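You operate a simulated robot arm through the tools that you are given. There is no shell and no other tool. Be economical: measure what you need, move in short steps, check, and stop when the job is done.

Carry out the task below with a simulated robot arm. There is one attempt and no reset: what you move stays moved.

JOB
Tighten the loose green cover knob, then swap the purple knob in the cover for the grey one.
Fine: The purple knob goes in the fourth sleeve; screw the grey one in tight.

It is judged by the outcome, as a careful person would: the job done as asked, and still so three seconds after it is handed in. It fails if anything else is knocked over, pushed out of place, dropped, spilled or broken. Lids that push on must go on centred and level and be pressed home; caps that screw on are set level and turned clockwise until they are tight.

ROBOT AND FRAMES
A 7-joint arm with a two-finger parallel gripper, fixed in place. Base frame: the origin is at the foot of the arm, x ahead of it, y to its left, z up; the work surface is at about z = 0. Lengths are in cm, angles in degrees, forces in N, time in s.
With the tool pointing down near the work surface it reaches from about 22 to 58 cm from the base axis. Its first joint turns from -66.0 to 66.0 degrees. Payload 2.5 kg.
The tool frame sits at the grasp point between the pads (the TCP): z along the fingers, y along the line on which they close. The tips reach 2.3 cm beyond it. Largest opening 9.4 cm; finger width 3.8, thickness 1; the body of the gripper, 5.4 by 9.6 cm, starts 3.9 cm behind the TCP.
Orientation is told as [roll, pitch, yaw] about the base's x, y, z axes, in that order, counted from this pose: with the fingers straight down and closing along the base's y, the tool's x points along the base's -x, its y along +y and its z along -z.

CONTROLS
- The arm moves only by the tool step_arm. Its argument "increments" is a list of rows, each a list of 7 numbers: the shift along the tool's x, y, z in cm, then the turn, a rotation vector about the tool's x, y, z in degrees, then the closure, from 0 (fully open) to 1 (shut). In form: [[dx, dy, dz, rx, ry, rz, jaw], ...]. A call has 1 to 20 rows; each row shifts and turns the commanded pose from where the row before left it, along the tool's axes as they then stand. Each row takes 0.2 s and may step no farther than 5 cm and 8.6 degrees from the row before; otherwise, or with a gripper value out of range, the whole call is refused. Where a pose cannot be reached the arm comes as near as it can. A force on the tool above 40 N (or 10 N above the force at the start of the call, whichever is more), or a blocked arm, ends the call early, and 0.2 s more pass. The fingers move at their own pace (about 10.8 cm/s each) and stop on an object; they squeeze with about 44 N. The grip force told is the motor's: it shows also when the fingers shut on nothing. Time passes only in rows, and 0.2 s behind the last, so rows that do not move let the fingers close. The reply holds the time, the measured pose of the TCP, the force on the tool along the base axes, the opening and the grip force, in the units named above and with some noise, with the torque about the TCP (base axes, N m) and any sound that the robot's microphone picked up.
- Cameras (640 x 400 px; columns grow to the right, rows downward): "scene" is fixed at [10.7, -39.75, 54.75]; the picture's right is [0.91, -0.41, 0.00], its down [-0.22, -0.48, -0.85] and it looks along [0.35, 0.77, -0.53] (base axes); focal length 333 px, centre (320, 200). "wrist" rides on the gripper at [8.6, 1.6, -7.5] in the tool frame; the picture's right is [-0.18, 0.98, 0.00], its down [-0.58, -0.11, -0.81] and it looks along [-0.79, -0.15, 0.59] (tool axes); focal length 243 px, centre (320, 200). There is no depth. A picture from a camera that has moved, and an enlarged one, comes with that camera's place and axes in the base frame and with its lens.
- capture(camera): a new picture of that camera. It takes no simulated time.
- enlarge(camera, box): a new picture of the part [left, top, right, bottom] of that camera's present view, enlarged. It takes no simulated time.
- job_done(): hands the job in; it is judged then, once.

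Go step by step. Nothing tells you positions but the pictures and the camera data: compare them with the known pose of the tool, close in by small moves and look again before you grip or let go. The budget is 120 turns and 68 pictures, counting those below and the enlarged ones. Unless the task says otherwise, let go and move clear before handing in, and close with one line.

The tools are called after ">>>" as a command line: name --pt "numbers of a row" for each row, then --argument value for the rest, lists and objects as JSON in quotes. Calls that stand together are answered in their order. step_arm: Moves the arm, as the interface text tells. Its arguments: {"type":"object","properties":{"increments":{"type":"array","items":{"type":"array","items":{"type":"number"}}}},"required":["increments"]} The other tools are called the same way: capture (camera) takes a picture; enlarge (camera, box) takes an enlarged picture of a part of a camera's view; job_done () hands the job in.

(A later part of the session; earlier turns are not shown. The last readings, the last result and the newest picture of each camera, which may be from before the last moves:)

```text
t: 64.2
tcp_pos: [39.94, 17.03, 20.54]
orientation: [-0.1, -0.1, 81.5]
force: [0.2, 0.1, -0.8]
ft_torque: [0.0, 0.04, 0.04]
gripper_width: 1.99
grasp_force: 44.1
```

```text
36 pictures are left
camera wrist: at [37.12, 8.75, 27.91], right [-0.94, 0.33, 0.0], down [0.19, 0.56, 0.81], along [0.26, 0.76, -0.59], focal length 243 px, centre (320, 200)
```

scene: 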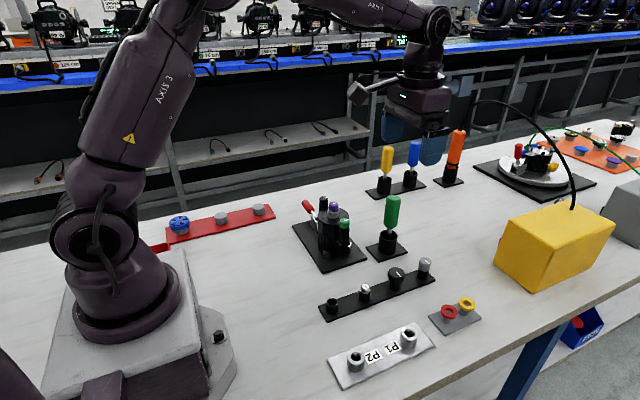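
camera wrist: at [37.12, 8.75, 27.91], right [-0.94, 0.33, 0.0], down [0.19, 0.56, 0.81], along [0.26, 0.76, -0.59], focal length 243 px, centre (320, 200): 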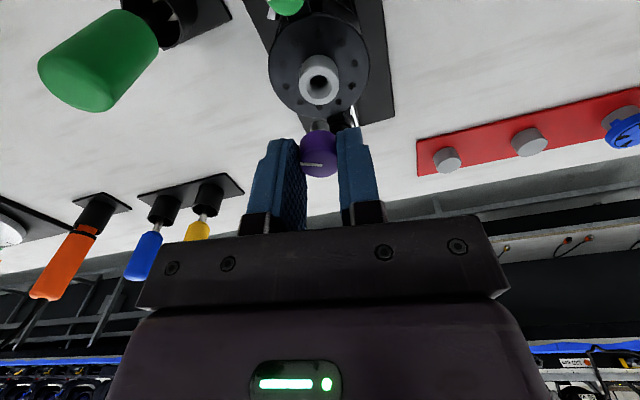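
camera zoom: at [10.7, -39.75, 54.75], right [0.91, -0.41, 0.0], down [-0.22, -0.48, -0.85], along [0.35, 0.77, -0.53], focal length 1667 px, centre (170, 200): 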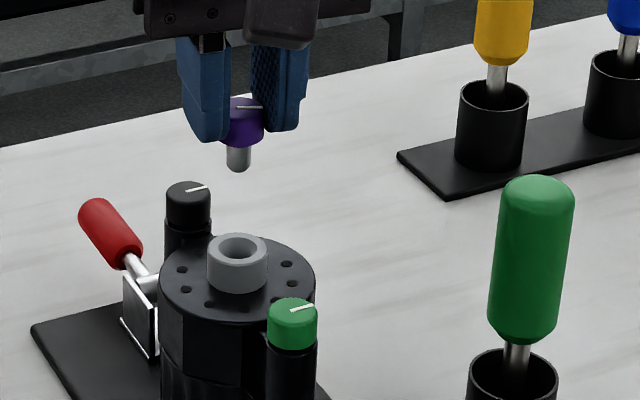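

Purple is out, held with its stud pointing down. The four-sleeve strip runs along x at y ≈ 0.25, with the empty sleeve at about (31.5, 0.2) and grey at about (54, 0.3). I rotate to yaw 0 and carry the knob above the empty sleeve.

>>> step_arm --pt "0 0 0 0 0 8.2 0.9" --pt "0 0 0 0 0 8.2 0.9" --pt "0 0 0 0 0 8.2 0.9" --pt "0 0 0 0 0 8.2 0.9" --pt "0 0 0 0 0 8.2 0.9" --pt "0 0 0 0 0 8.2 0.9" --pt "0 0 0 0 0 8.2 0.9" --pt "0 0 0 0 0 8.2 0.9" --pt "0 0 0 0 0 8.2 0.9" --pt "0 0 0 0 0 7.7 0.9" --pt "2.1 -4.2 0 0 0 0 0.9" --pt "2.1 -4.2 0 0 0 0 0.9" --pt "2.1 -4.2 0 0 0 0 0.9" --pt "2.1 -4.2 0 0 0 0 0.9" --pt "0 0 3.5 0 0 0 0.9" --pt "0 0 3.5 0 0 0 0.9" --pt "0 0 3.0 0 0 0 0.9" --pt "0 0 0 0 0 0 0.9"

>>> capture --camera "wrist"

>>> enlarge --camera "scene" --box '[300, 240, 400, 330]'

```text
t: 68.0
tcp_pos: [31.63, 0.23, 10.66]
orientation: [0.1, 0.0, 0.0]
force: [-0.7, 0.5, 0.1]
ft_torque: [-0.02, -0.01, 0.03]
gripper_width: 1.99
grasp_force: 43.7
```

```text
35 pictures are left
camera wrist: at [22.99, 1.87, 17.88], right [0.18, 0.98, 0.0], down [0.58, -0.11, 0.81], along [0.79, -0.15, -0.59], focal length 243 px, centre (320, 200)
```

wrist: 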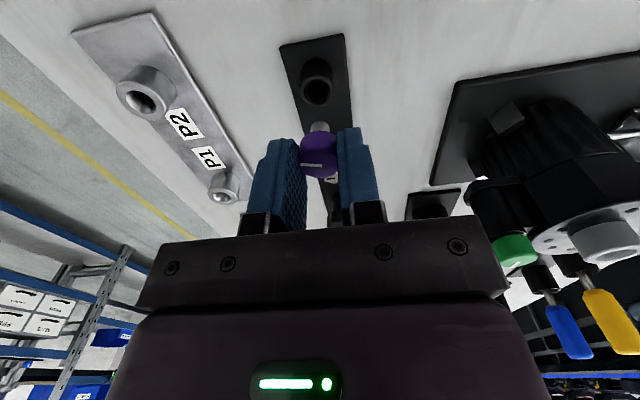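

```text
4.44 times, centred on (350, 285) of scene
camera zoom: at [10.7, -39.75, 54.75], right [0.91, -0.41, 0.0], down [-0.22, -0.48, -0.85], along [0.35, 0.77, -0.53], focal length 1482 px, centre (187, -178)
```

zoom: 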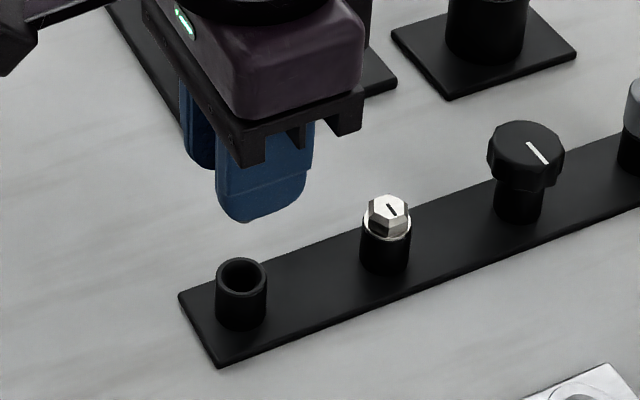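

>>> enlarge --camera "wrist" --box '[260, 30, 380, 200]'

```text
2.35 times, centred on (320, 115) of wrist
camera zoom: at [22.99, 1.87, 17.88], right [0.18, 0.98, 0.0], down [0.58, -0.11, 0.81], along [0.79, -0.15, -0.59], focal length 571 px, centre (320, 400)
```

zoom: 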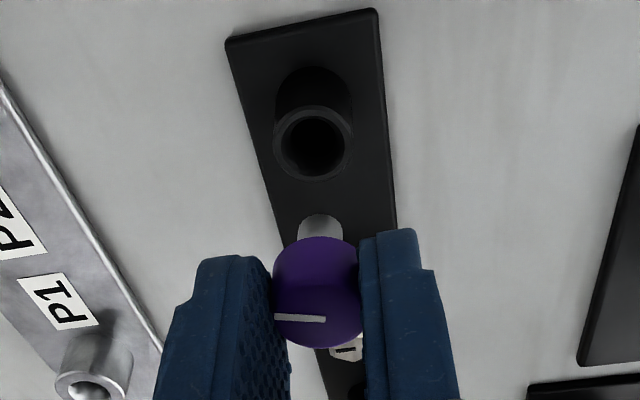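

The sleeve rim is at about (31.5, 0.13, 2.85). I lower until the stud is just above it and look again.

>>> step_arm --pt "0.1 -0.1 1.5 0 0 0 0.9" --pt "0 0 1.2 0 0 0 0.9" --pt "0 0 0.9 0 0 0 0.9" --pt "0 0 0 0 0 0 0.9"

>>> enlarge --camera "wrist" --box '[260, 60, 380, 200]'

>>> enlarge --camera "scene" --box '[320, 250, 390, 320]'

```text
t: 69.0
tcp_pos: [31.44, 0.03, 6.89]
orientation: [0.1, 0.0, 0.0]
force: [0.2, 0.5, -0.4]
ft_torque: [-0.01, 0.02, 0.02]
gripper_width: 2.0
grasp_force: 44.2
```

```text
2.86 times, centred on (320, 130) of wrist
camera zoom: at [22.86, 1.77, 14.25], right [0.18, 0.98, 0.0], down [0.58, -0.11, 0.81], along [0.79, -0.15, -0.59], focal length 693 px, centre (320, 400)
```

zoom: 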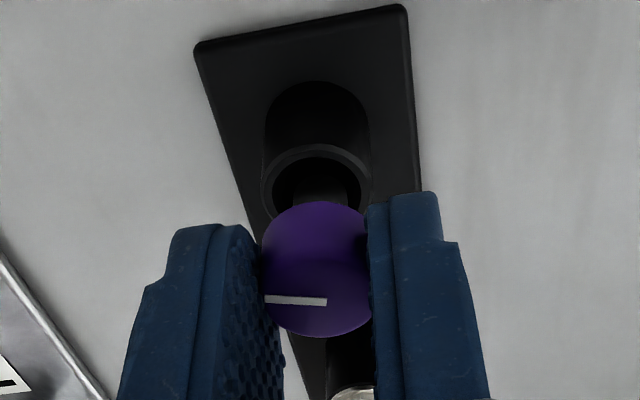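

```text
5.71 times, centred on (355, 285) of scene
camera zoom: at [10.7, -39.75, 54.75], right [0.91, -0.41, 0.0], down [-0.22, -0.48, -0.85], along [0.35, 0.77, -0.53], focal length 1905 px, centre (120, -286)
```

zoom: 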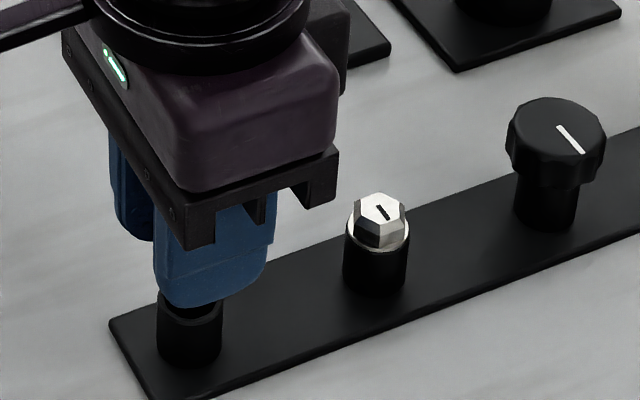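

>>> enlarge --camera "wrist" --box '[295, 85, 345, 140]'

>>> enlarge --camera "scene" --box '[330, 290, 365, 320]'

```text
7.27 times, centred on (320, 112) of wrist
camera zoom: at [22.86, 1.77, 14.25], right [0.18, 0.98, 0.0], down [0.58, -0.11, 0.81], along [0.79, -0.15, -0.59], focal length 1764 px, centre (320, 836)
```

zoom: 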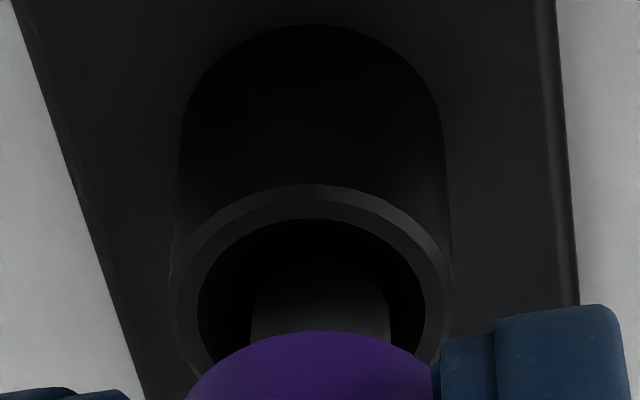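

```text
13.33 times, centred on (348, 305) of scene
camera zoom: at [10.7, -39.75, 54.75], right [0.91, -0.41, 0.0], down [-0.22, -0.48, -0.85], along [0.35, 0.77, -0.53], focal length 4444 px, centre (-47, -1200)
```

zoom: 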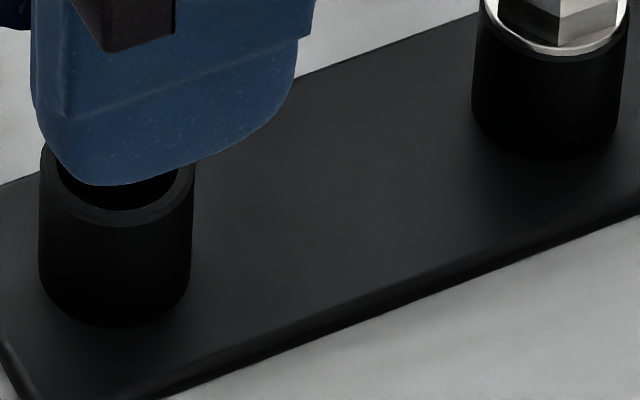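

The stud is inside the rim outline in this view, nearly centred. I lower it into the sleeve gently.

>>> step_arm --pt "0 -0.05 0.4 0 0 0 0.9" --pt "0 0 0.4 0 0 0 0.9" --pt "0 0 0.3 0 0 0 0.9" --pt "0 0 0.2 0 0 0 0.9" --pt "0 0 0.15 0 0 0 0.9"

```text
t: 70.2
tcp_pos: [31.5, 0.03, 5.5]
orientation: [0.0, 0.0, 0.0]
force: [-4.7, -0.4, 17.6]
ft_torque: [0.0, 0.15, -0.06]
gripper_width: 2.0
grasp_force: 43.6
```

>>> enlarge --camera "wrist" --box '[270, 80, 370, 190]'

>>> enlarge --camera "scene" --box '[320, 280, 370, 320]'

```text
3.64 times, centred on (320, 135) of wrist
camera zoom: at [22.87, 1.71, 12.89], right [0.18, 0.98, 0.0], down [0.58, -0.11, 0.81], along [0.79, -0.15, -0.59], focal length 882 px, centre (320, 436)
```

zoom: 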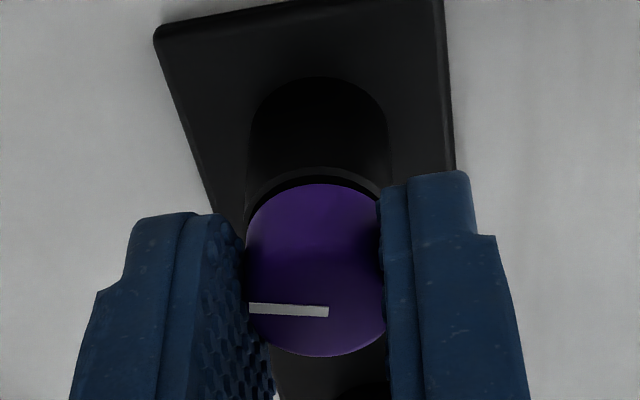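

```text
10.00 times, centred on (345, 300) of scene
camera zoom: at [10.69, -39.75, 54.75], right [0.91, -0.41, 0.0], down [-0.22, -0.48, -0.85], along [0.35, 0.77, -0.53], focal length 3333 px, centre (70, -800)
```

zoom: 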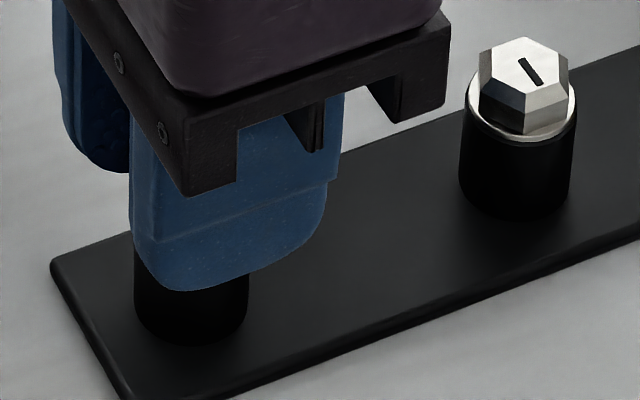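

>>> step_arm --pt "0.08 0 0 0 0 0 0.9" --pt "0 0 0.05 0 0 0 0.9"

```text
t: 70.8
tcp_pos: [31.43, -0.1, 5.52]
orientation: [0.0, -0.2, 0.0]
force: [-2.1, -0.6, 30.3]
ft_torque: [0.0, 0.09, -0.06]
gripper_width: 1.99
grasp_force: 43.8
```

It sits on a firm vertical stop. I relax the press and open the fingers.

>>> step_arm --pt "0 0 -0.22 0 0 0 0.9" --pt "0 0 0 0 0 0 0.75" --pt "0 0 0 0 0 0 0.65" --pt "0 0 0 0 0 0 0.55" --pt "0 0 -2 0 0 0 0.55" --pt "0 0 -3 0 0 0 0.55" --pt "0 0 0 0 0 0 0.55"

>>> enlarge --camera "scene" --box '[320, 270, 380, 320]'

>>> enlarge --camera "wrist" --box '[260, 40, 380, 160]'

```text
t: 72.4
tcp_pos: [31.43, -0.08, 10.79]
orientation: [0.0, 0.1, 0.0]
force: [0.1, 0.7, 0.0]
ft_torque: [-0.01, 0.01, 0.0]
gripper_width: 4.22
grasp_force: 0.1
```

```text
8.00 times, centred on (350, 295) of scene
camera zoom: at [10.7, -39.75, 54.75], right [0.91, -0.41, 0.0], down [-0.22, -0.48, -0.85], along [0.35, 0.77, -0.53], focal length 2667 px, centre (80, -560)
```

zoom: 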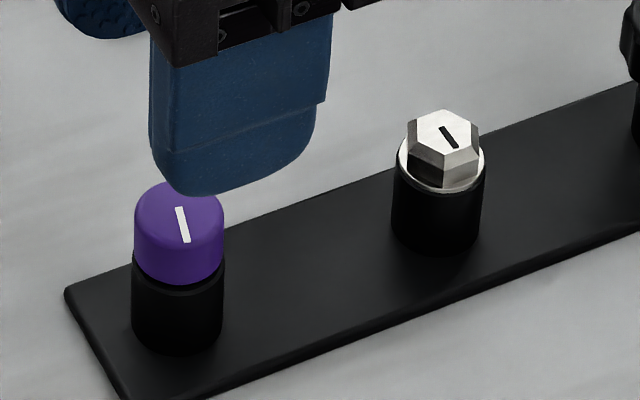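

```text
3.33 times, centred on (320, 100) of wrist
camera zoom: at [22.79, 1.66, 18.05], right [0.18, 0.98, 0.0], down [0.58, -0.11, 0.81], along [0.79, -0.15, -0.59], focal length 809 px, centre (320, 533)
```

zoom: 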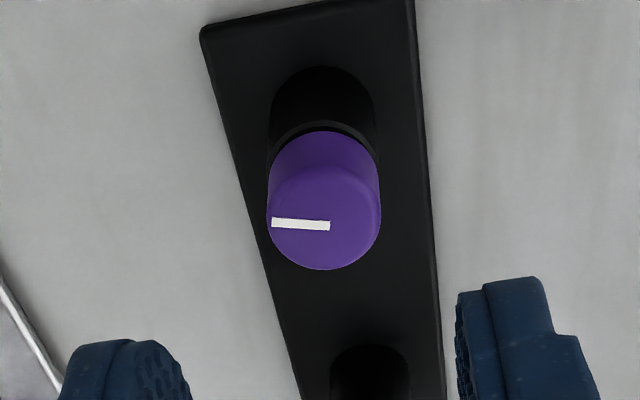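

Purple is level and seated in the fourth sleeve. Next I move above the grey knob at about (54, 0.3).

>>> step_arm --pt "0 0 -3 0 0 0 0.5" --pt "-4.5 0.07 0 0 0 0 0.5" --pt "-4.5 0.07 0 0 0 0 0.5" --pt "-4.5 0.07 0 0 0 0 0.5" --pt "-4.5 0.07 0 0 0 0 0.5" --pt "-4.3 0.07 0 0 0 0 0.5" --pt "0 0 2.5 0 0 0 0.5" --pt "0 0 0 0 0 0 0.5"

>>> enlarge --camera "wrist" --box '[240, 40, 400, 200]'

>>> enlarge --camera "scene" --box '[380, 220, 460, 300]'

```text
t: 74.2
tcp_pos: [53.59, 0.44, 11.09]
orientation: [0.0, 0.0, 0.0]
force: [-0.1, -0.5, -0.5]
ft_torque: [0.03, -0.01, -0.02]
gripper_width: 4.7
grasp_force: 0.0
```

```text
2.50 times, centred on (320, 120) of wrist
camera zoom: at [45.06, 2.08, 18.47], right [0.18, 0.98, 0.0], down [0.58, -0.11, 0.81], along [0.79, -0.15, -0.59], focal length 606 px, centre (320, 400)
```

zoom: 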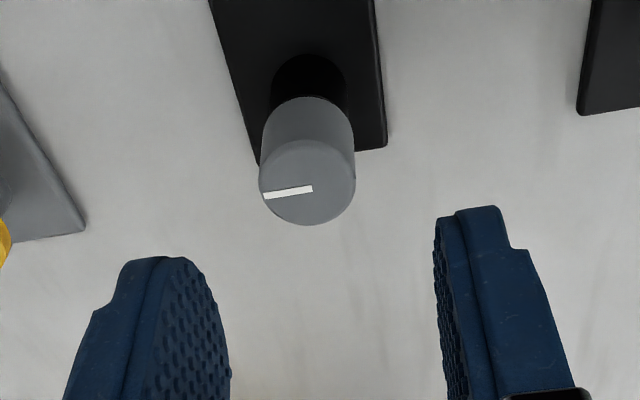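

```text
5.00 times, centred on (420, 260) of scene
camera zoom: at [10.7, -39.75, 54.75], right [0.91, -0.41, 0.0], down [-0.22, -0.48, -0.85], along [0.35, 0.77, -0.53], focal length 1667 px, centre (-180, -100)
```

zoom: 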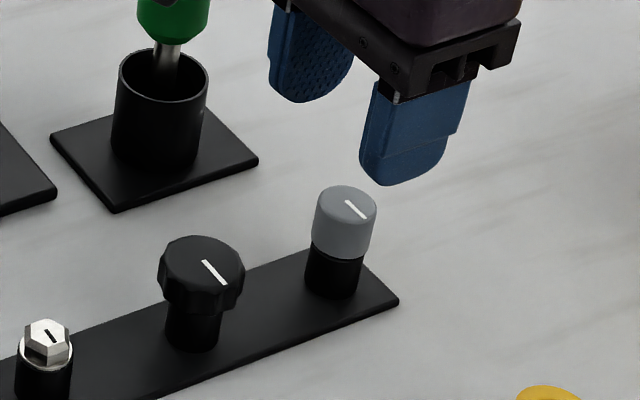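

Grey's cap top is at about (53.9, 0.13, 5.25); it is about 2.75 cm wide and 2 cm high. I descend to TCP z ≈ 5.8 and check before gripping.

>>> step_arm --pt "-0.3 -0.28 2.5 0 0 0 0.5" --pt "0 0 1.8 0 0 0 0.5" --pt "0 0 1.0 0 0 0 0.5" --pt "0 0 0 0 0 0 0.5"

>>> enlarge --camera "wrist" --box '[240, 80, 400, 220]'

```text
t: 75.2
tcp_pos: [53.87, 0.21, 6.01]
orientation: [0.0, 0.0, 0.1]
force: [-0.7, 0.0, 0.5]
ft_torque: [0.01, -0.04, -0.02]
gripper_width: 4.72
grasp_force: 0.0
```

```text
2.86 times, centred on (320, 150) of wrist
camera zoom: at [45.36, 1.76, 13.23], right [0.18, 0.98, 0.0], down [0.58, -0.11, 0.81], along [0.79, -0.15, -0.59], focal length 693 px, centre (320, 343)
```

zoom: 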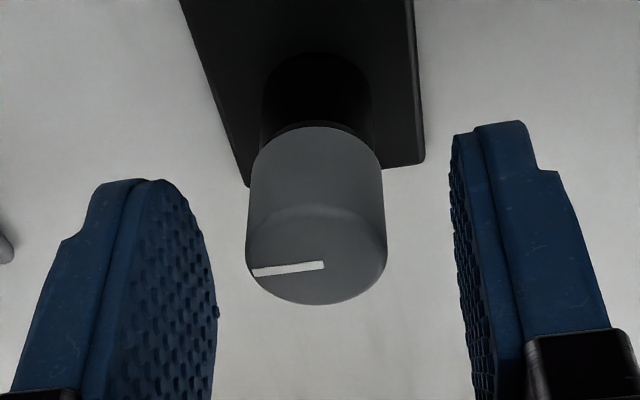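

It is centred. I close on it and lift out slowly.

>>> step_arm --pt "0 -0.07 0.15 0 0 0 0.6" --pt "0 0 0 0 0 0 0.85" --pt "0 0 0 0 0 0 0.85" --pt "0 0 0 0 0 0 0.85"

>>> step_arm --pt "0 0 -0.2 0 0 0 0.85" --pt "0 0 0 0 0 0 0.85"

```text
t: 76.2
tcp_pos: [53.96, 0.03, 5.83]
orientation: [0.0, 0.0, 0.0]
force: [-0.3, -0.5, 0.7]
ft_torque: [-0.03, 0.01, 0.0]
gripper_width: 2.18
grasp_force: 43.8
```

```text
t: 76.8
tcp_pos: [53.89, 0.03, 5.93]
orientation: [-0.1, 0.0, 0.1]
force: [-0.2, -0.3, -0.4]
ft_torque: [-0.01, 0.01, -0.01]
gripper_width: 2.18
grasp_force: 43.9
```

It lifts free. I raise it high and look at the held knob.

>>> step_arm --pt "0 0 -1 0 0 0 0.85" --pt "0 0 -3 0 0 0 0.85" --pt "0 0 -4 0 0 0 0.85" --pt "0 0 -4 0 0 0 0.85" --pt "0 0 -4 0 0 0 0.85" --pt "2.8 3.3 0 0 0 0 0.85" --pt "2.8 3.4 0 0 0 0 0.85" --pt "2.8 3.4 0 0 0 0 0.85" --pt "2.8 3.4 0 0 0 0 0.85" --pt "2.7 3.45 0 0 0 0 0.85" --pt "0 0 0 0 0 0 0.85"

>>> enlarge --camera "scene" --box '[300, 150, 390, 240]'

>>> enlarge --camera "wrist" --box '[240, 60, 400, 200]'

```text
t: 79.2
tcp_pos: [39.81, 17.02, 22.15]
orientation: [-0.1, -0.1, 0.0]
force: [-1.3, -0.3, 0.3]
ft_torque: [0.04, 0.01, 0.01]
gripper_width: 2.17
grasp_force: 44.0
```

```text
4.44 times, centred on (345, 195) of scene
camera zoom: at [10.7, -39.74, 54.75], right [0.91, -0.41, 0.0], down [-0.22, -0.48, -0.85], along [0.35, 0.77, -0.53], focal length 1482 px, centre (209, 222)
```

zoom: 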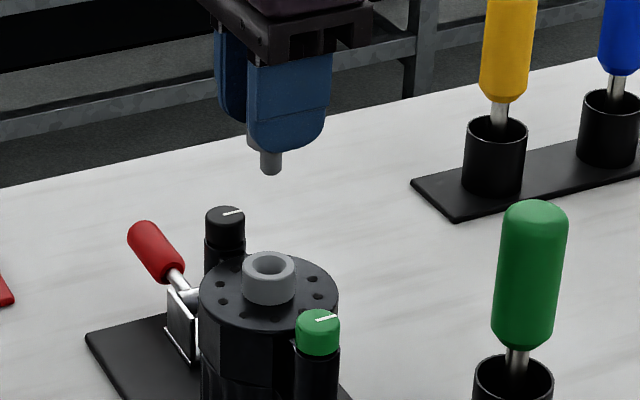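

```text
2.86 times, centred on (320, 130) of wrist
camera zoom: at [31.3, 18.72, 29.41], right [0.18, 0.98, 0.0], down [0.58, -0.11, 0.81], along [0.79, -0.15, -0.59], focal length 693 px, centre (320, 400)
```

zoom: 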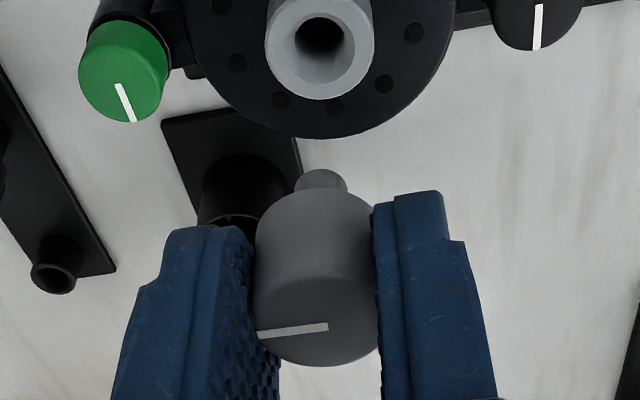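

Grey is held upright with its stud down. I wind the wrist to +85° and lower it to just above the boss hole.

>>> step_arm --pt "-0.2 -0.07 0 0 0 0 0.85" --pt "0 0 0 0 0 -8.5 0.85" --pt "0 0 0 0 0 -8.5 0.85" --pt "0 0 0 0 0 -8.5 0.85" --pt "0 0 0 0 0 -8.5 0.85" --pt "0 0 0 0 0 -8.5 0.85" --pt "0 0 0 0 0 -8.5 0.85" --pt "0 0 0 0 0 -8.5 0.85" --pt "0 0 0 0 0 -8.5 0.85" --pt "0 0 0 0 0 -8.5 0.85" --pt "0 0 0 0 0 -8.5 0.85" --pt "0 0 2.5 0 0 0 0.85" --pt "0 0 2.5 0 0 0 0.85" --pt "0 0 0 0 0 0 0.85"

>>> enlarge --camera "scene" --box '[310, 180, 370, 240]'

>>> enlarge --camera "wrist" --box '[270, 60, 370, 170]'

```text
t: 82.2
tcp_pos: [40.15, 16.91, 17.07]
orientation: [0.0, -0.1, 85.1]
force: [0.3, 0.4, 0.1]
ft_torque: [0.03, -0.05, 0.0]
gripper_width: 2.17
grasp_force: 43.9
```

```text
6.67 times, centred on (340, 210) of scene
camera zoom: at [10.7, -39.75, 54.75], right [0.91, -0.41, 0.0], down [-0.22, -0.48, -0.85], along [0.35, 0.77, -0.53], focal length 2222 px, centre (187, 133)
```

zoom: 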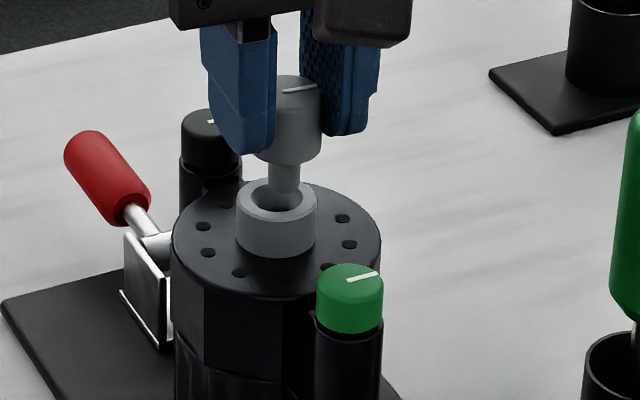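

```text
3.64 times, centred on (320, 115) of wrist
camera zoom: at [37.92, 8.44, 24.24], right [-0.96, 0.27, 0.0], down [0.16, 0.57, 0.81], along [0.22, 0.78, -0.59], focal length 882 px, centre (320, 509)
```

zoom: 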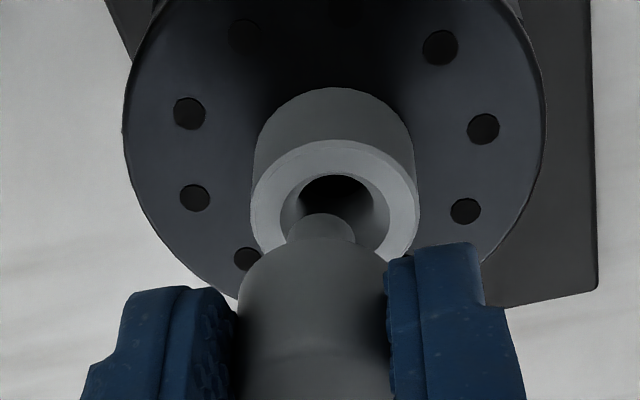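

The stud looks about 0.2 cm too far in +x. I correct that and look from yaw 0 to check the y offset.

>>> step_arm --pt "0 0.2 0 0 0 8.5 0.85" --pt "0 0 0 0 0 8.5 0.85" --pt "0 0 0 0 0 8.5 0.85" --pt "0 0 0 0 0 8.5 0.85" --pt "0 0 0 0 0 8.5 0.85" --pt "0 0 0 0 0 8.5 0.85" --pt "0 0 0 0 0 8.5 0.85" --pt "0 0 0 0 0 8.5 0.85" --pt "0 0 0 0 0 8.5 0.85" --pt "0 0 0 0 0 8.5 0.85" --pt "0 0 0 0 0 0 0.85"

>>> enlarge --camera "wrist" --box '[270, 60, 370, 170]'

>>> enlarge --camera "scene" --box '[320, 190, 360, 230]'

```text
t: 84.6
tcp_pos: [40.18, 16.86, 17.03]
orientation: [0.0, 0.0, -0.1]
force: [-0.3, -0.8, -0.6]
ft_torque: [0.01, 0.01, 0.01]
gripper_width: 2.2
grasp_force: 44.2
```

```text
3.64 times, centred on (320, 115) of wrist
camera zoom: at [31.52, 18.64, 24.27], right [0.19, 0.98, 0.0], down [0.58, -0.11, 0.81], along [0.79, -0.15, -0.59], focal length 882 px, centre (320, 509)
```

zoom: 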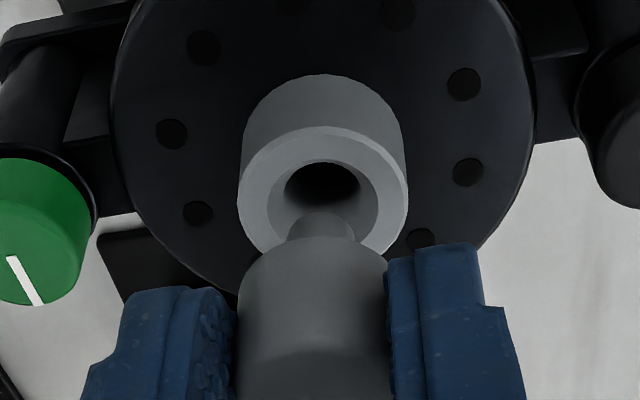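

```text
10.00 times, centred on (340, 210) of scene
camera zoom: at [10.7, -39.75, 54.75], right [0.91, -0.41, 0.0], down [-0.22, -0.48, -0.85], along [0.35, 0.77, -0.53], focal length 3333 px, centre (120, 100)
```

zoom: 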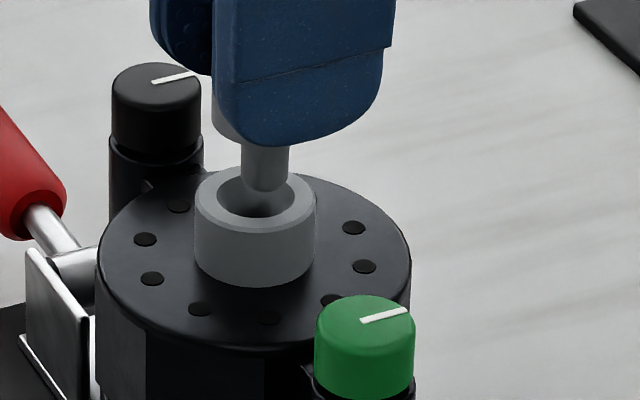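

In y it is aligned; in x the knob sits about 0.2 cm off the TCP in the hand and 0.25 cm too far in +x. I shift and rotate back to +85° about the knob's own axis, then verify.

>>> step_arm --pt "0.25 0 0 0 0 0 0.85" --pt "0 -0.03 0 0 0 -8.5 0.85" --pt "0 -0.03 0 0 0 -8.5 0.85" --pt "0 -0.03 0 0 0 -8.5 0.85" --pt "0 -0.03 0 0 0 -8.5 0.85" --pt "0 -0.03 0 0 0 -8.5 0.85" --pt "0 -0.03 0 0 0 -8.5 0.85" --pt "0 -0.03 0 0 0 -8.5 0.85" --pt "0 -0.03 0 0 0 -8.5 0.85" --pt "0 -0.03 0 0 0 -8.5 0.85" --pt "0 -0.03 0 0 0 -8.5 0.85" --pt "0 0 0.3 0 0 0 0.85" --pt "0 0 0 0 0 0 0.85"

>>> enlarge --camera "wrist" --box '[270, 60, 370, 170]'

>>> enlarge --camera "scene" --box '[320, 190, 360, 230]'

```text
t: 87.4
tcp_pos: [40.01, 16.7, 16.62]
orientation: [0.0, 0.1, 85.1]
force: [0.8, 1.2, -1.2]
ft_torque: [0.01, 0.0, 0.02]
gripper_width: 2.17
grasp_force: 43.8
```

```text
3.64 times, centred on (320, 115) of wrist
camera zoom: at [37.7, 8.26, 23.95], right [-0.96, 0.27, 0.0], down [0.16, 0.57, 0.81], along [0.22, 0.78, -0.59], focal length 882 px, centre (320, 509)
```

zoom: 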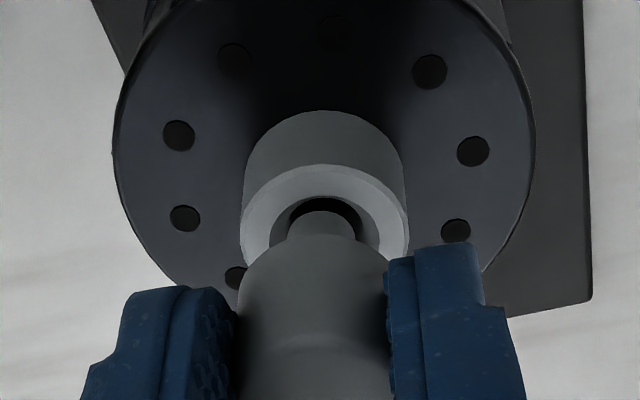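

```text
10.00 times, centred on (340, 210) of scene
camera zoom: at [10.7, -39.75, 54.75], right [0.91, -0.41, 0.0], down [-0.22, -0.48, -0.85], along [0.35, 0.77, -0.53], focal length 3333 px, centre (120, 100)
```

zoom: 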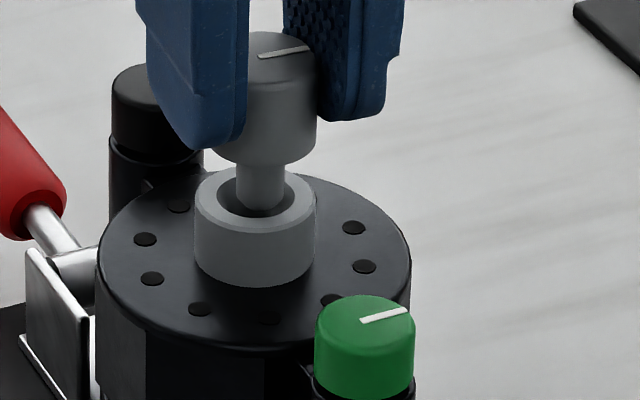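

The remaining offset is about +0.06 in x and -0.13 in y. I correct and lower the stud into the hole in small steps.

>>> step_arm --pt "-0.125 0.07 0 0 0 0 0.85" --pt "0 0 0.25 0 0 0 0.85" --pt "0 0 0.25 0 0 0 0.85" --pt "0 0 0.2 0 0 0 0.85"

>>> step_arm --pt "0 0 0.15 0 0 0 0.85" --pt "0 0 0.1 0 0 0 0.85"

```text
t: 88.4
tcp_pos: [39.95, 17.03, 15.88]
orientation: [0.0, 0.0, 85.1]
force: [-0.5, -0.5, -0.3]
ft_torque: [-0.03, 0.0, -0.04]
gripper_width: 2.18
grasp_force: 43.6
```

```text
t: 89.0
tcp_pos: [39.91, 16.85, 15.72]
orientation: [0.0, 0.0, 85.1]
force: [0.2, 1.2, 0.0]
ft_torque: [-0.02, -0.01, 0.0]
gripper_width: 2.18
grasp_force: 44.4
```

>>> step_arm --pt "0 0 0.1 0 0 0 0.85" --pt "0 0 0.08 0 0 0 0.85"

>>> enlarge --camera "scene" --box '[320, 190, 360, 230]'

>>> enlarge --camera "wrist" --box '[270, 60, 370, 170]'

```text
t: 89.6
tcp_pos: [39.96, 16.83, 15.46]
orientation: [-0.1, 0.0, 85.0]
force: [0.5, 3.2, 2.3]
ft_torque: [0.07, 0.02, 0.0]
gripper_width: 2.13
grasp_force: 43.7
```

```text
10.00 times, centred on (340, 210) of scene
camera zoom: at [10.7, -39.75, 54.75], right [0.91, -0.41, 0.0], down [-0.22, -0.48, -0.85], along [0.35, 0.77, -0.53], focal length 3333 px, centre (120, 100)
```

zoom: 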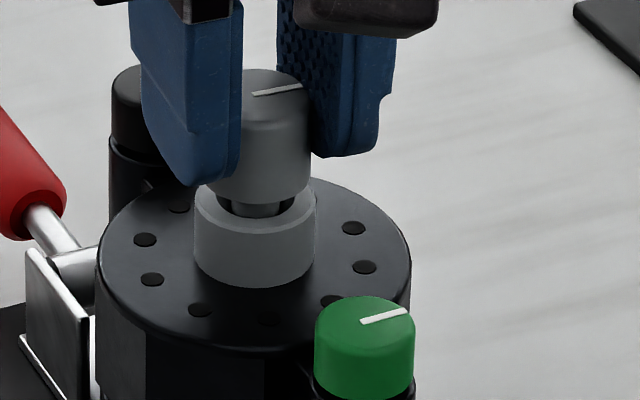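

```text
3.64 times, centred on (320, 115) of wrist
camera zoom: at [37.66, 8.47, 22.85], right [-0.96, 0.27, 0.0], down [0.16, 0.57, 0.81], along [0.22, 0.78, -0.59], focal length 882 px, centre (320, 509)
```

zoom: 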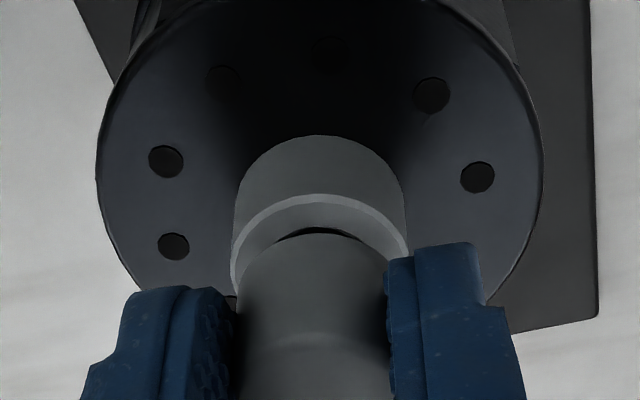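

The stud is in the hole and just touching the thread start. With light pressure I turn clockwise about the knob's axis.

>>> step_arm --pt "-0.03 0 0.04 0 0 0 0.85" --pt "0 0.019 0.008 0 0 6 0.85" --pt "0 0.019 0.008 0 0 6 0.85" --pt "0 0.019 0.008 0 0 6 0.85" --pt "0 0.019 0.008 0 0 6 0.85" --pt "0 0.019 0.008 0 0 6 0.85"

```text
t: 91.0
tcp_pos: [39.8, 16.87, 15.55]
orientation: [0.1, -0.2, 54.9]
force: [5.5, 5.0, 2.1]
ft_torque: [0.2, -0.14, 0.02]
gripper_width: 2.17
grasp_force: 44.4
```

>>> step_arm --pt "-0.07 0.005 0.008 0 0 6 0.85" --pt "0 0.016 0.008 0 0 6 0.85" --pt "0 0.016 0.008 0 0 6 0.85" --pt "0 0.016 0.008 0 0 6 0.85" --pt "0 0.016 0.008 0 0 6 0.85" --pt "0 0.016 0.008 0 0 6 0.85"

>>> enlarge --camera "scene" --box '[320, 190, 360, 230]'

```text
t: 92.4
tcp_pos: [39.82, 17.02, 15.4]
orientation: [0.0, -0.1, 18.8]
force: [7.3, 1.4, 2.2]
ft_torque: [0.04, -0.24, 0.02]
gripper_width: 2.21
grasp_force: 44.0
```

```text
10.00 times, centred on (340, 210) of scene
camera zoom: at [10.7, -39.75, 54.75], right [0.91, -0.41, 0.0], down [-0.22, -0.48, -0.85], along [0.35, 0.77, -0.53], focal length 3333 px, centre (120, 100)
```

zoom: 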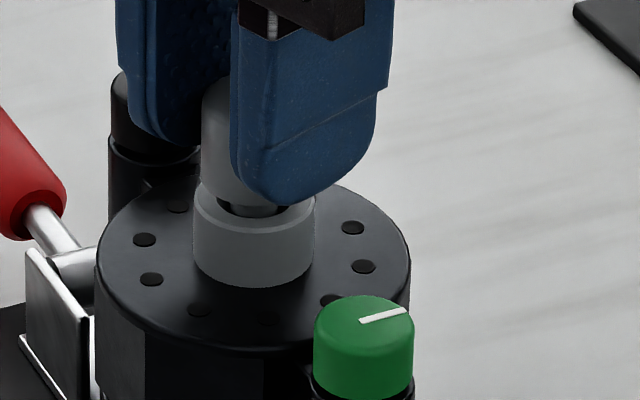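

Forces stay low and it follows the thread. I correct a little in x and continue.

>>> step_arm --pt "-0.07 0.0 0.008 0 0 6 0.85" --pt "0 0.01 0.008 0 0 6 0.85" --pt "0 0.01 0.008 0 0 6 0.85" --pt "0 0.01 0.008 0 0 6 0.85" --pt "0 0.01 0.008 0 0 6 0.85" --pt "0 0.01 0.008 0 0 6 0.85" --pt "0 0.01 0.008 0 0 6 0.85" --pt "0 0.01 0.008 0 0 6 0.85"

>>> step_arm --pt "0 0.005 0.008 0 0 6 0.85" --pt "0 0.005 0.008 0 0 6 0.85" --pt "0 0.005 0.008 0 0 6 0.85" --pt "0 0.005 0.008 0 0 6 0.85" --pt "0 0.005 0.008 0 0 6 0.85"

```text
t: 94.2
tcp_pos: [39.79, 17.15, 15.43]
orientation: [0.1, 0.0, -29.2]
force: [0.8, -1.3, 0.3]
ft_torque: [-0.06, -0.01, -0.03]
gripper_width: 2.15
grasp_force: 43.9
```

```text
t: 95.4
tcp_pos: [40.0, 17.21, 15.14]
orientation: [-0.1, 0.1, -59.2]
force: [-1.1, -0.1, 0.5]
ft_torque: [0.04, 0.09, 0.04]
gripper_width: 2.15
grasp_force: 43.7
```

>>> step_arm --pt "0 0.005 0.008 0 0 6 0.85" --pt "0 0.005 0.008 0 0 6 0.85" --pt "0 0.005 0.008 0 0 6 0.85" --pt "0 0.005 0.008 0 0 6 0.85" --pt "0 0 0 0 0 0 0.85"

>>> step_arm --pt "0 0 0 0 0 0 0.6" --pt "0 0 0 0 0 0 0.58" --pt "0 0 0 0 0 0 0.58"

>>> enlarge --camera "wrist" --box '[240, 60, 400, 220]'

>>> enlarge --camera "scene" --box '[320, 190, 360, 230]'

```text
t: 96.6
tcp_pos: [40.04, 17.02, 15.22]
orientation: [-0.1, 0.0, -83.2]
force: [0.5, 0.3, 1.5]
ft_torque: [0.01, -0.02, 0.0]
gripper_width: 2.15
grasp_force: 43.8
```

```text
t: 97.4
tcp_pos: [40.02, 17.08, 15.22]
orientation: [0.1, 0.0, -83.0]
force: [0.5, -0.5, -0.4]
ft_torque: [-0.01, 0.0, -0.01]
gripper_width: 3.97
grasp_force: 0.1
```

```text
2.50 times, centred on (320, 140) of wrist
camera zoom: at [40.59, 26.01, 22.48], right [1.0, -0.06, 0.0], down [-0.04, -0.59, 0.81], along [-0.05, -0.8, -0.59], focal length 606 px, centre (320, 350)
```

zoom: 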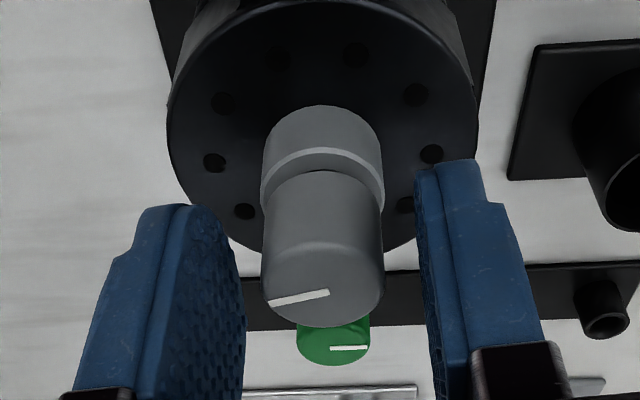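

```text
10.00 times, centred on (340, 210) of scene
camera zoom: at [10.7, -39.75, 54.75], right [0.91, -0.41, 0.0], down [-0.22, -0.48, -0.85], along [0.35, 0.77, -0.53], focal length 3333 px, centre (120, 100)
```

zoom: 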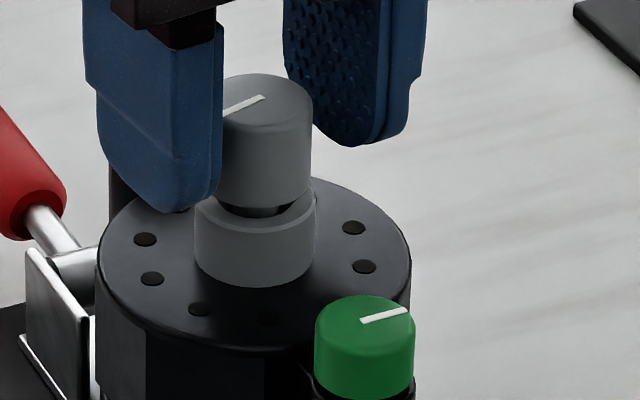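

The knob stands level and has dropped about 0.16 cm, so the thread is engaged. I recentre on its axis (0.2 cm in -y), wind back to +85° and regrip.

>>> step_arm --pt "-0.2 0 0 0 0 0 0.58" --pt "0 0 0 0 0 -8.4 0.58" --pt "0 0 0 0 0 -8.4 0.58" --pt "0 0 0 0 0 -8.4 0.58" --pt "0 0 0 0 0 -8.4 0.58" --pt "0 0 0 0 0 -8.4 0.58" --pt "0 0 0 0 0 -8.4 0.58" --pt "0 0 0 0 0 -8.4 0.58" --pt "0 0 0 0 0 -8.4 0.58" --pt "0 0 0 0 0 -8.4 0.58" --pt "0 0 0 0 0 -8.4 0.58" --pt "0 0 0 0 0 -8.4 0.58" --pt "0 0 0 0 0 -8.4 0.58" --pt "0 0 0 0 0 -8.4 0.58" --pt "0 0 0 0 0 -8.4 0.58" --pt "0 0 0 0 0 -8.4 0.58" --pt "0 0 0 0 0 -8.4 0.58" --pt "0 0 0 0 0 -8.4 0.58" --pt "0 0 0 0 0 -8.4 0.58" --pt "0 0 0 0 0 -8.4 0.58"

>>> step_arm --pt "0 0 0 0 0 -8.4 0.58" --pt "0 0 0 0 0 0 0.58"

>>> enlarge --camera "wrist" --box '[240, 60, 400, 220]'

```text
t: 101.6
tcp_pos: [40.04, 16.9, 15.25]
orientation: [0.0, 0.0, 76.7]
force: [-0.1, 0.5, 0.2]
ft_torque: [0.01, -0.02, 0.0]
gripper_width: 3.97
grasp_force: 0.0
```

```text
t: 102.2
tcp_pos: [39.92, 16.95, 15.04]
orientation: [0.1, 0.1, 85.0]
force: [0.1, -0.6, 0.0]
ft_torque: [0.0, 0.0, 0.0]
gripper_width: 3.94
grasp_force: 0.0
```

```text
2.50 times, centred on (320, 140) of wrist
camera zoom: at [37.71, 8.56, 22.51], right [-0.96, 0.27, 0.0], down [0.16, 0.57, 0.81], along [0.22, 0.78, -0.59], focal length 606 px, centre (320, 350)
```

zoom: 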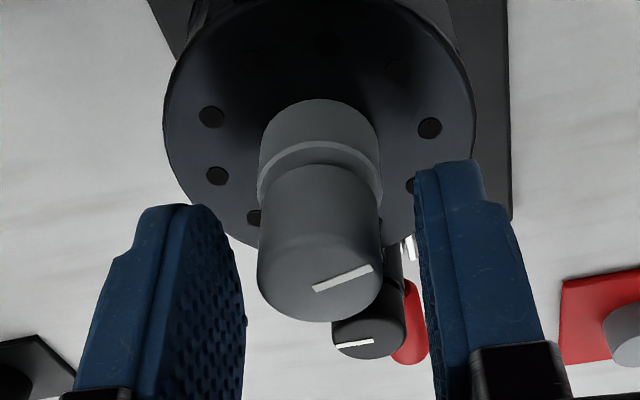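

Centred. I grip and turn clockwise again.

>>> step_arm --pt "0 0 0 0 0 0 0.85" --pt "0 0 0 0 0 0 0.85" --pt "0 0 0 0 0 0 0.85" --pt "0 0 0.01 0 0 6 0.85" --pt "0 0 0.008 0 0 6 0.85" --pt "0 0 0.008 0 0 6 0.85" --pt "0 0 0.008 0 0 6 0.85" --pt "0 0 0.008 0 0 6 0.85" --pt "0 0 0.008 0 0 6 0.85" --pt "0 0 0.008 0 0 6 0.85"

>>> step_arm --pt "0 0 0.008 0 0 6 0.85" --pt "0 0 0.008 0 0 6 0.85" --pt "0 0 0.008 0 0 6 0.85" --pt "0 0 0.008 0 0 6 0.85" --pt "0 0 0.008 0 0 6 0.85" --pt "0 0 0.008 0 0 6 0.85" --pt "0 0 0.008 0 0 6 0.85"

>>> step_arm --pt "0 0 0.008 0 0 6 0.85" --pt "0 0 0.008 0 0 6 0.85" --pt "0 0 0.008 0 0 6 0.85" --pt "0 0 0.008 0 0 6 0.85" --pt "0 0 0.008 0 0 6 0.85" --pt "0 0 0.008 0 0 6 0.85" --pt "0 0 0.008 0 0 6 0.85"

```text
t: 104.4
tcp_pos: [40.13, 16.91, 15.21]
orientation: [0.1, 0.0, 42.7]
force: [-0.6, 0.5, 0.4]
ft_torque: [0.01, 0.0, 0.0]
gripper_width: 2.28
grasp_force: 44.1
```

```text
t: 106.0
tcp_pos: [39.97, 16.88, 15.13]
orientation: [0.1, 0.0, 0.9]
force: [0.6, 0.9, 1.4]
ft_torque: [0.04, -0.03, 0.0]
gripper_width: 2.28
grasp_force: 43.9
```

```text
t: 107.6
tcp_pos: [39.92, 17.01, 15.05]
orientation: [0.1, 0.0, -41.1]
force: [0.2, 3.8, 4.3]
ft_torque: [0.13, 0.02, 0.04]
gripper_width: 2.27
grasp_force: 44.2
```

>>> enlarge --camera "scene" --box '[320, 190, 360, 230]'

>>> step_arm --pt "0 0 0.008 0 0 6 0.85" --pt "0 0 0.008 0 0 6 0.85" --pt "0 0 0.008 0 0 6 0.85" --pt "0 0 0.008 0 0 6 0.85"

```text
10.00 times, centred on (340, 210) of scene
camera zoom: at [10.7, -39.75, 54.75], right [0.91, -0.41, 0.0], down [-0.22, -0.48, -0.85], along [0.35, 0.77, -0.53], focal length 3333 px, centre (120, 100)
```

zoom: 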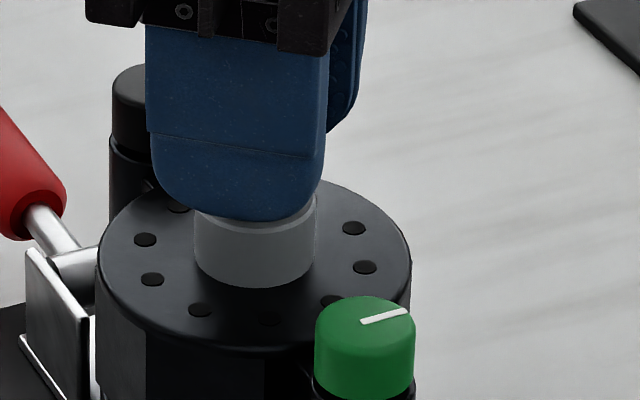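

```text
t: 108.6
tcp_pos: [40.0, 17.05, 15.04]
orientation: [0.1, 0.0, -65.1]
force: [0.2, 3.2, 10.5]
ft_torque: [0.12, 0.01, -0.01]
gripper_width: 2.27
grasp_force: 43.7
```

>>> step_arm --pt "0 0 0 0 0 6 0.85" --pt "0 0 0 0 0 6 0.85" --pt "0 0 0 0 0 6 0.85" --pt "0 0 0 0 0 6 0.85"

>>> enlarge --camera "wrist" --box '[240, 60, 400, 220]'

```text
t: 109.6
tcp_pos: [39.98, 16.99, 14.95]
orientation: [0.0, 0.0, -89.1]
force: [4.6, 5.1, 2.6]
ft_torque: [0.15, -0.13, 0.0]
gripper_width: 2.27
grasp_force: 43.6
```

```text
2.50 times, centred on (320, 140) of wrist
camera zoom: at [41.54, 25.74, 22.28], right [0.99, -0.17, 0.0], down [-0.1, -0.58, 0.81], along [-0.14, -0.79, -0.59], focal length 606 px, centre (320, 350)
```

zoom: 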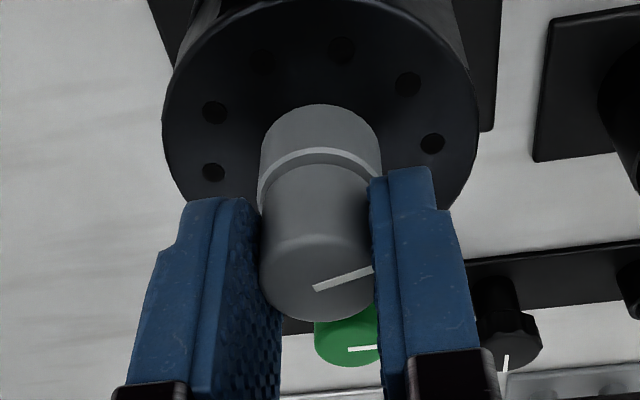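

Upward force fell as it turned, so the thread is pulling in. I release, wind back and do another half turn.

>>> step_arm --pt "0 0 0 0 0 0 0.58" --pt "0 0 0 0 0 -8.5 0.58" --pt "0 0 0 0 0 -8.5 0.58" --pt "0 0 0 0 0 -8.5 0.58" --pt "0 0 0 0 0 -8.5 0.58" --pt "0 0 0 0 0 -8.5 0.58" --pt "0 0 0 0 0 -8.5 0.58" --pt "0 0 0 0 0 -8.5 0.58" --pt "0 0 0 0 0 -8.5 0.58" --pt "0 0 0 0 0 -8.5 0.58" --pt "0 0 0 0 0 -8.5 0.58" --pt "0 0 0 0 0 -8.5 0.58" --pt "0 0 0 0 0 -8.5 0.58" --pt "0 0 0 0 0 -8.5 0.58" --pt "0 0 0 0 0 -8.5 0.58" --pt "0 0 0 0 0 -8.5 0.58" --pt "0 0 0 0 0 -8.5 0.58" --pt "0 0 0 0 0 -8.5 0.58" --pt "0 0 0 0 0 -8.5 0.58" --pt "0 0 0 0 0 -8.5 0.58"

>>> step_arm --pt "0 0 0 0 0 -8.5 0.58" --pt "0 0 0 0 0 -4 0.58" --pt "0 0 0 0 0 0 0.85" --pt "0 0 0 0 0 0 0.85" --pt "0 0 0 0 0 0 0.85" --pt "0 0 0.008 0 0 6 0.85" --pt "0 0 0.008 0 0 6 0.85" --pt "0 0 0.008 0 0 6 0.85" --pt "0 0 0.008 0 0 6 0.85" --pt "0 0 0.008 0 0 6 0.85" --pt "0 0 0.008 0 0 6 0.85"

>>> step_arm --pt "0 0 0.008 0 0 6 0.85" --pt "0 0 0.008 0 0 6 0.85" --pt "0 0 0.008 0 0 6 0.85" --pt "0 0 0.008 0 0 6 0.85" --pt "0 0 0.008 0 0 6 0.85" --pt "0 0 0.008 0 0 6 0.85" --pt "0 0 0.008 0 0 6 0.85"

```text
t: 113.8
tcp_pos: [39.94, 16.82, 14.9]
orientation: [-0.1, 0.0, 72.6]
force: [0.3, -0.3, 0.2]
ft_torque: [0.0, -0.04, 0.0]
gripper_width: 3.95
grasp_force: 0.0
```

```text
t: 116.2
tcp_pos: [40.0, 16.98, 14.98]
orientation: [0.0, -0.2, 48.8]
force: [-1.4, 1.3, 15.6]
ft_torque: [-0.02, 0.08, 0.24]
gripper_width: 2.18
grasp_force: 44.1
```

```text
t: 117.8
tcp_pos: [40.02, 16.96, 14.99]
orientation: [0.1, -0.3, 6.7]
force: [1.8, 0.0, 27.5]
ft_torque: [-0.31, -0.07, 0.57]
gripper_width: 2.13
grasp_force: 43.5
```

The torque and upward force rose sharply. I stop and look.

>>> enlarge --camera "scene" --box '[320, 190, 360, 230]'

>>> enlarge --camera "wrist" --box '[240, 60, 400, 220]'

```text
10.00 times, centred on (340, 210) of scene
camera zoom: at [10.69, -39.75, 54.75], right [0.91, -0.41, 0.0], down [-0.22, -0.48, -0.85], along [0.35, 0.77, -0.53], focal length 3333 px, centre (120, 100)
```

zoom: 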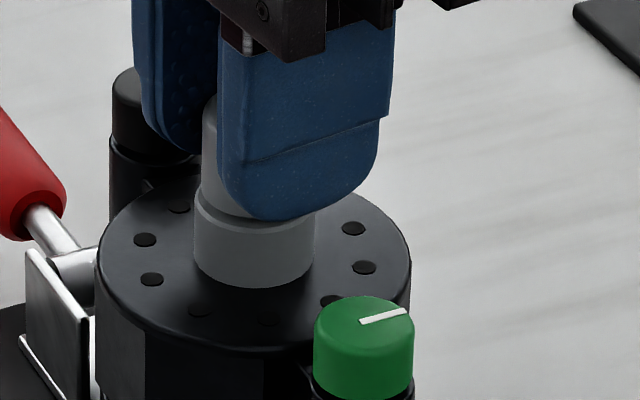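

```text
2.50 times, centred on (320, 140) of wrist
camera zoom: at [31.29, 17.62, 22.2], right [0.07, 1.0, 0.0], down [0.59, -0.04, 0.81], along [0.81, -0.05, -0.59], focal length 606 px, centre (320, 350)
```

zoom: 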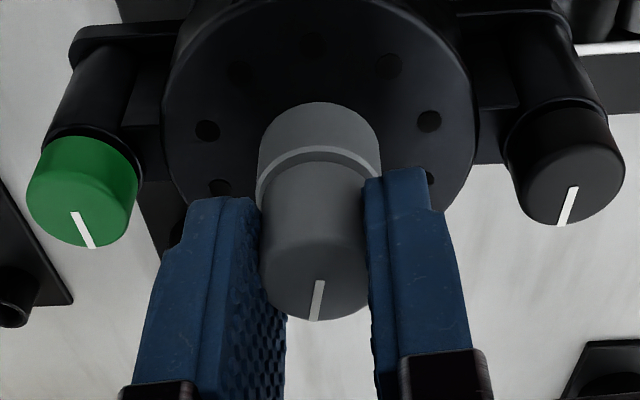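

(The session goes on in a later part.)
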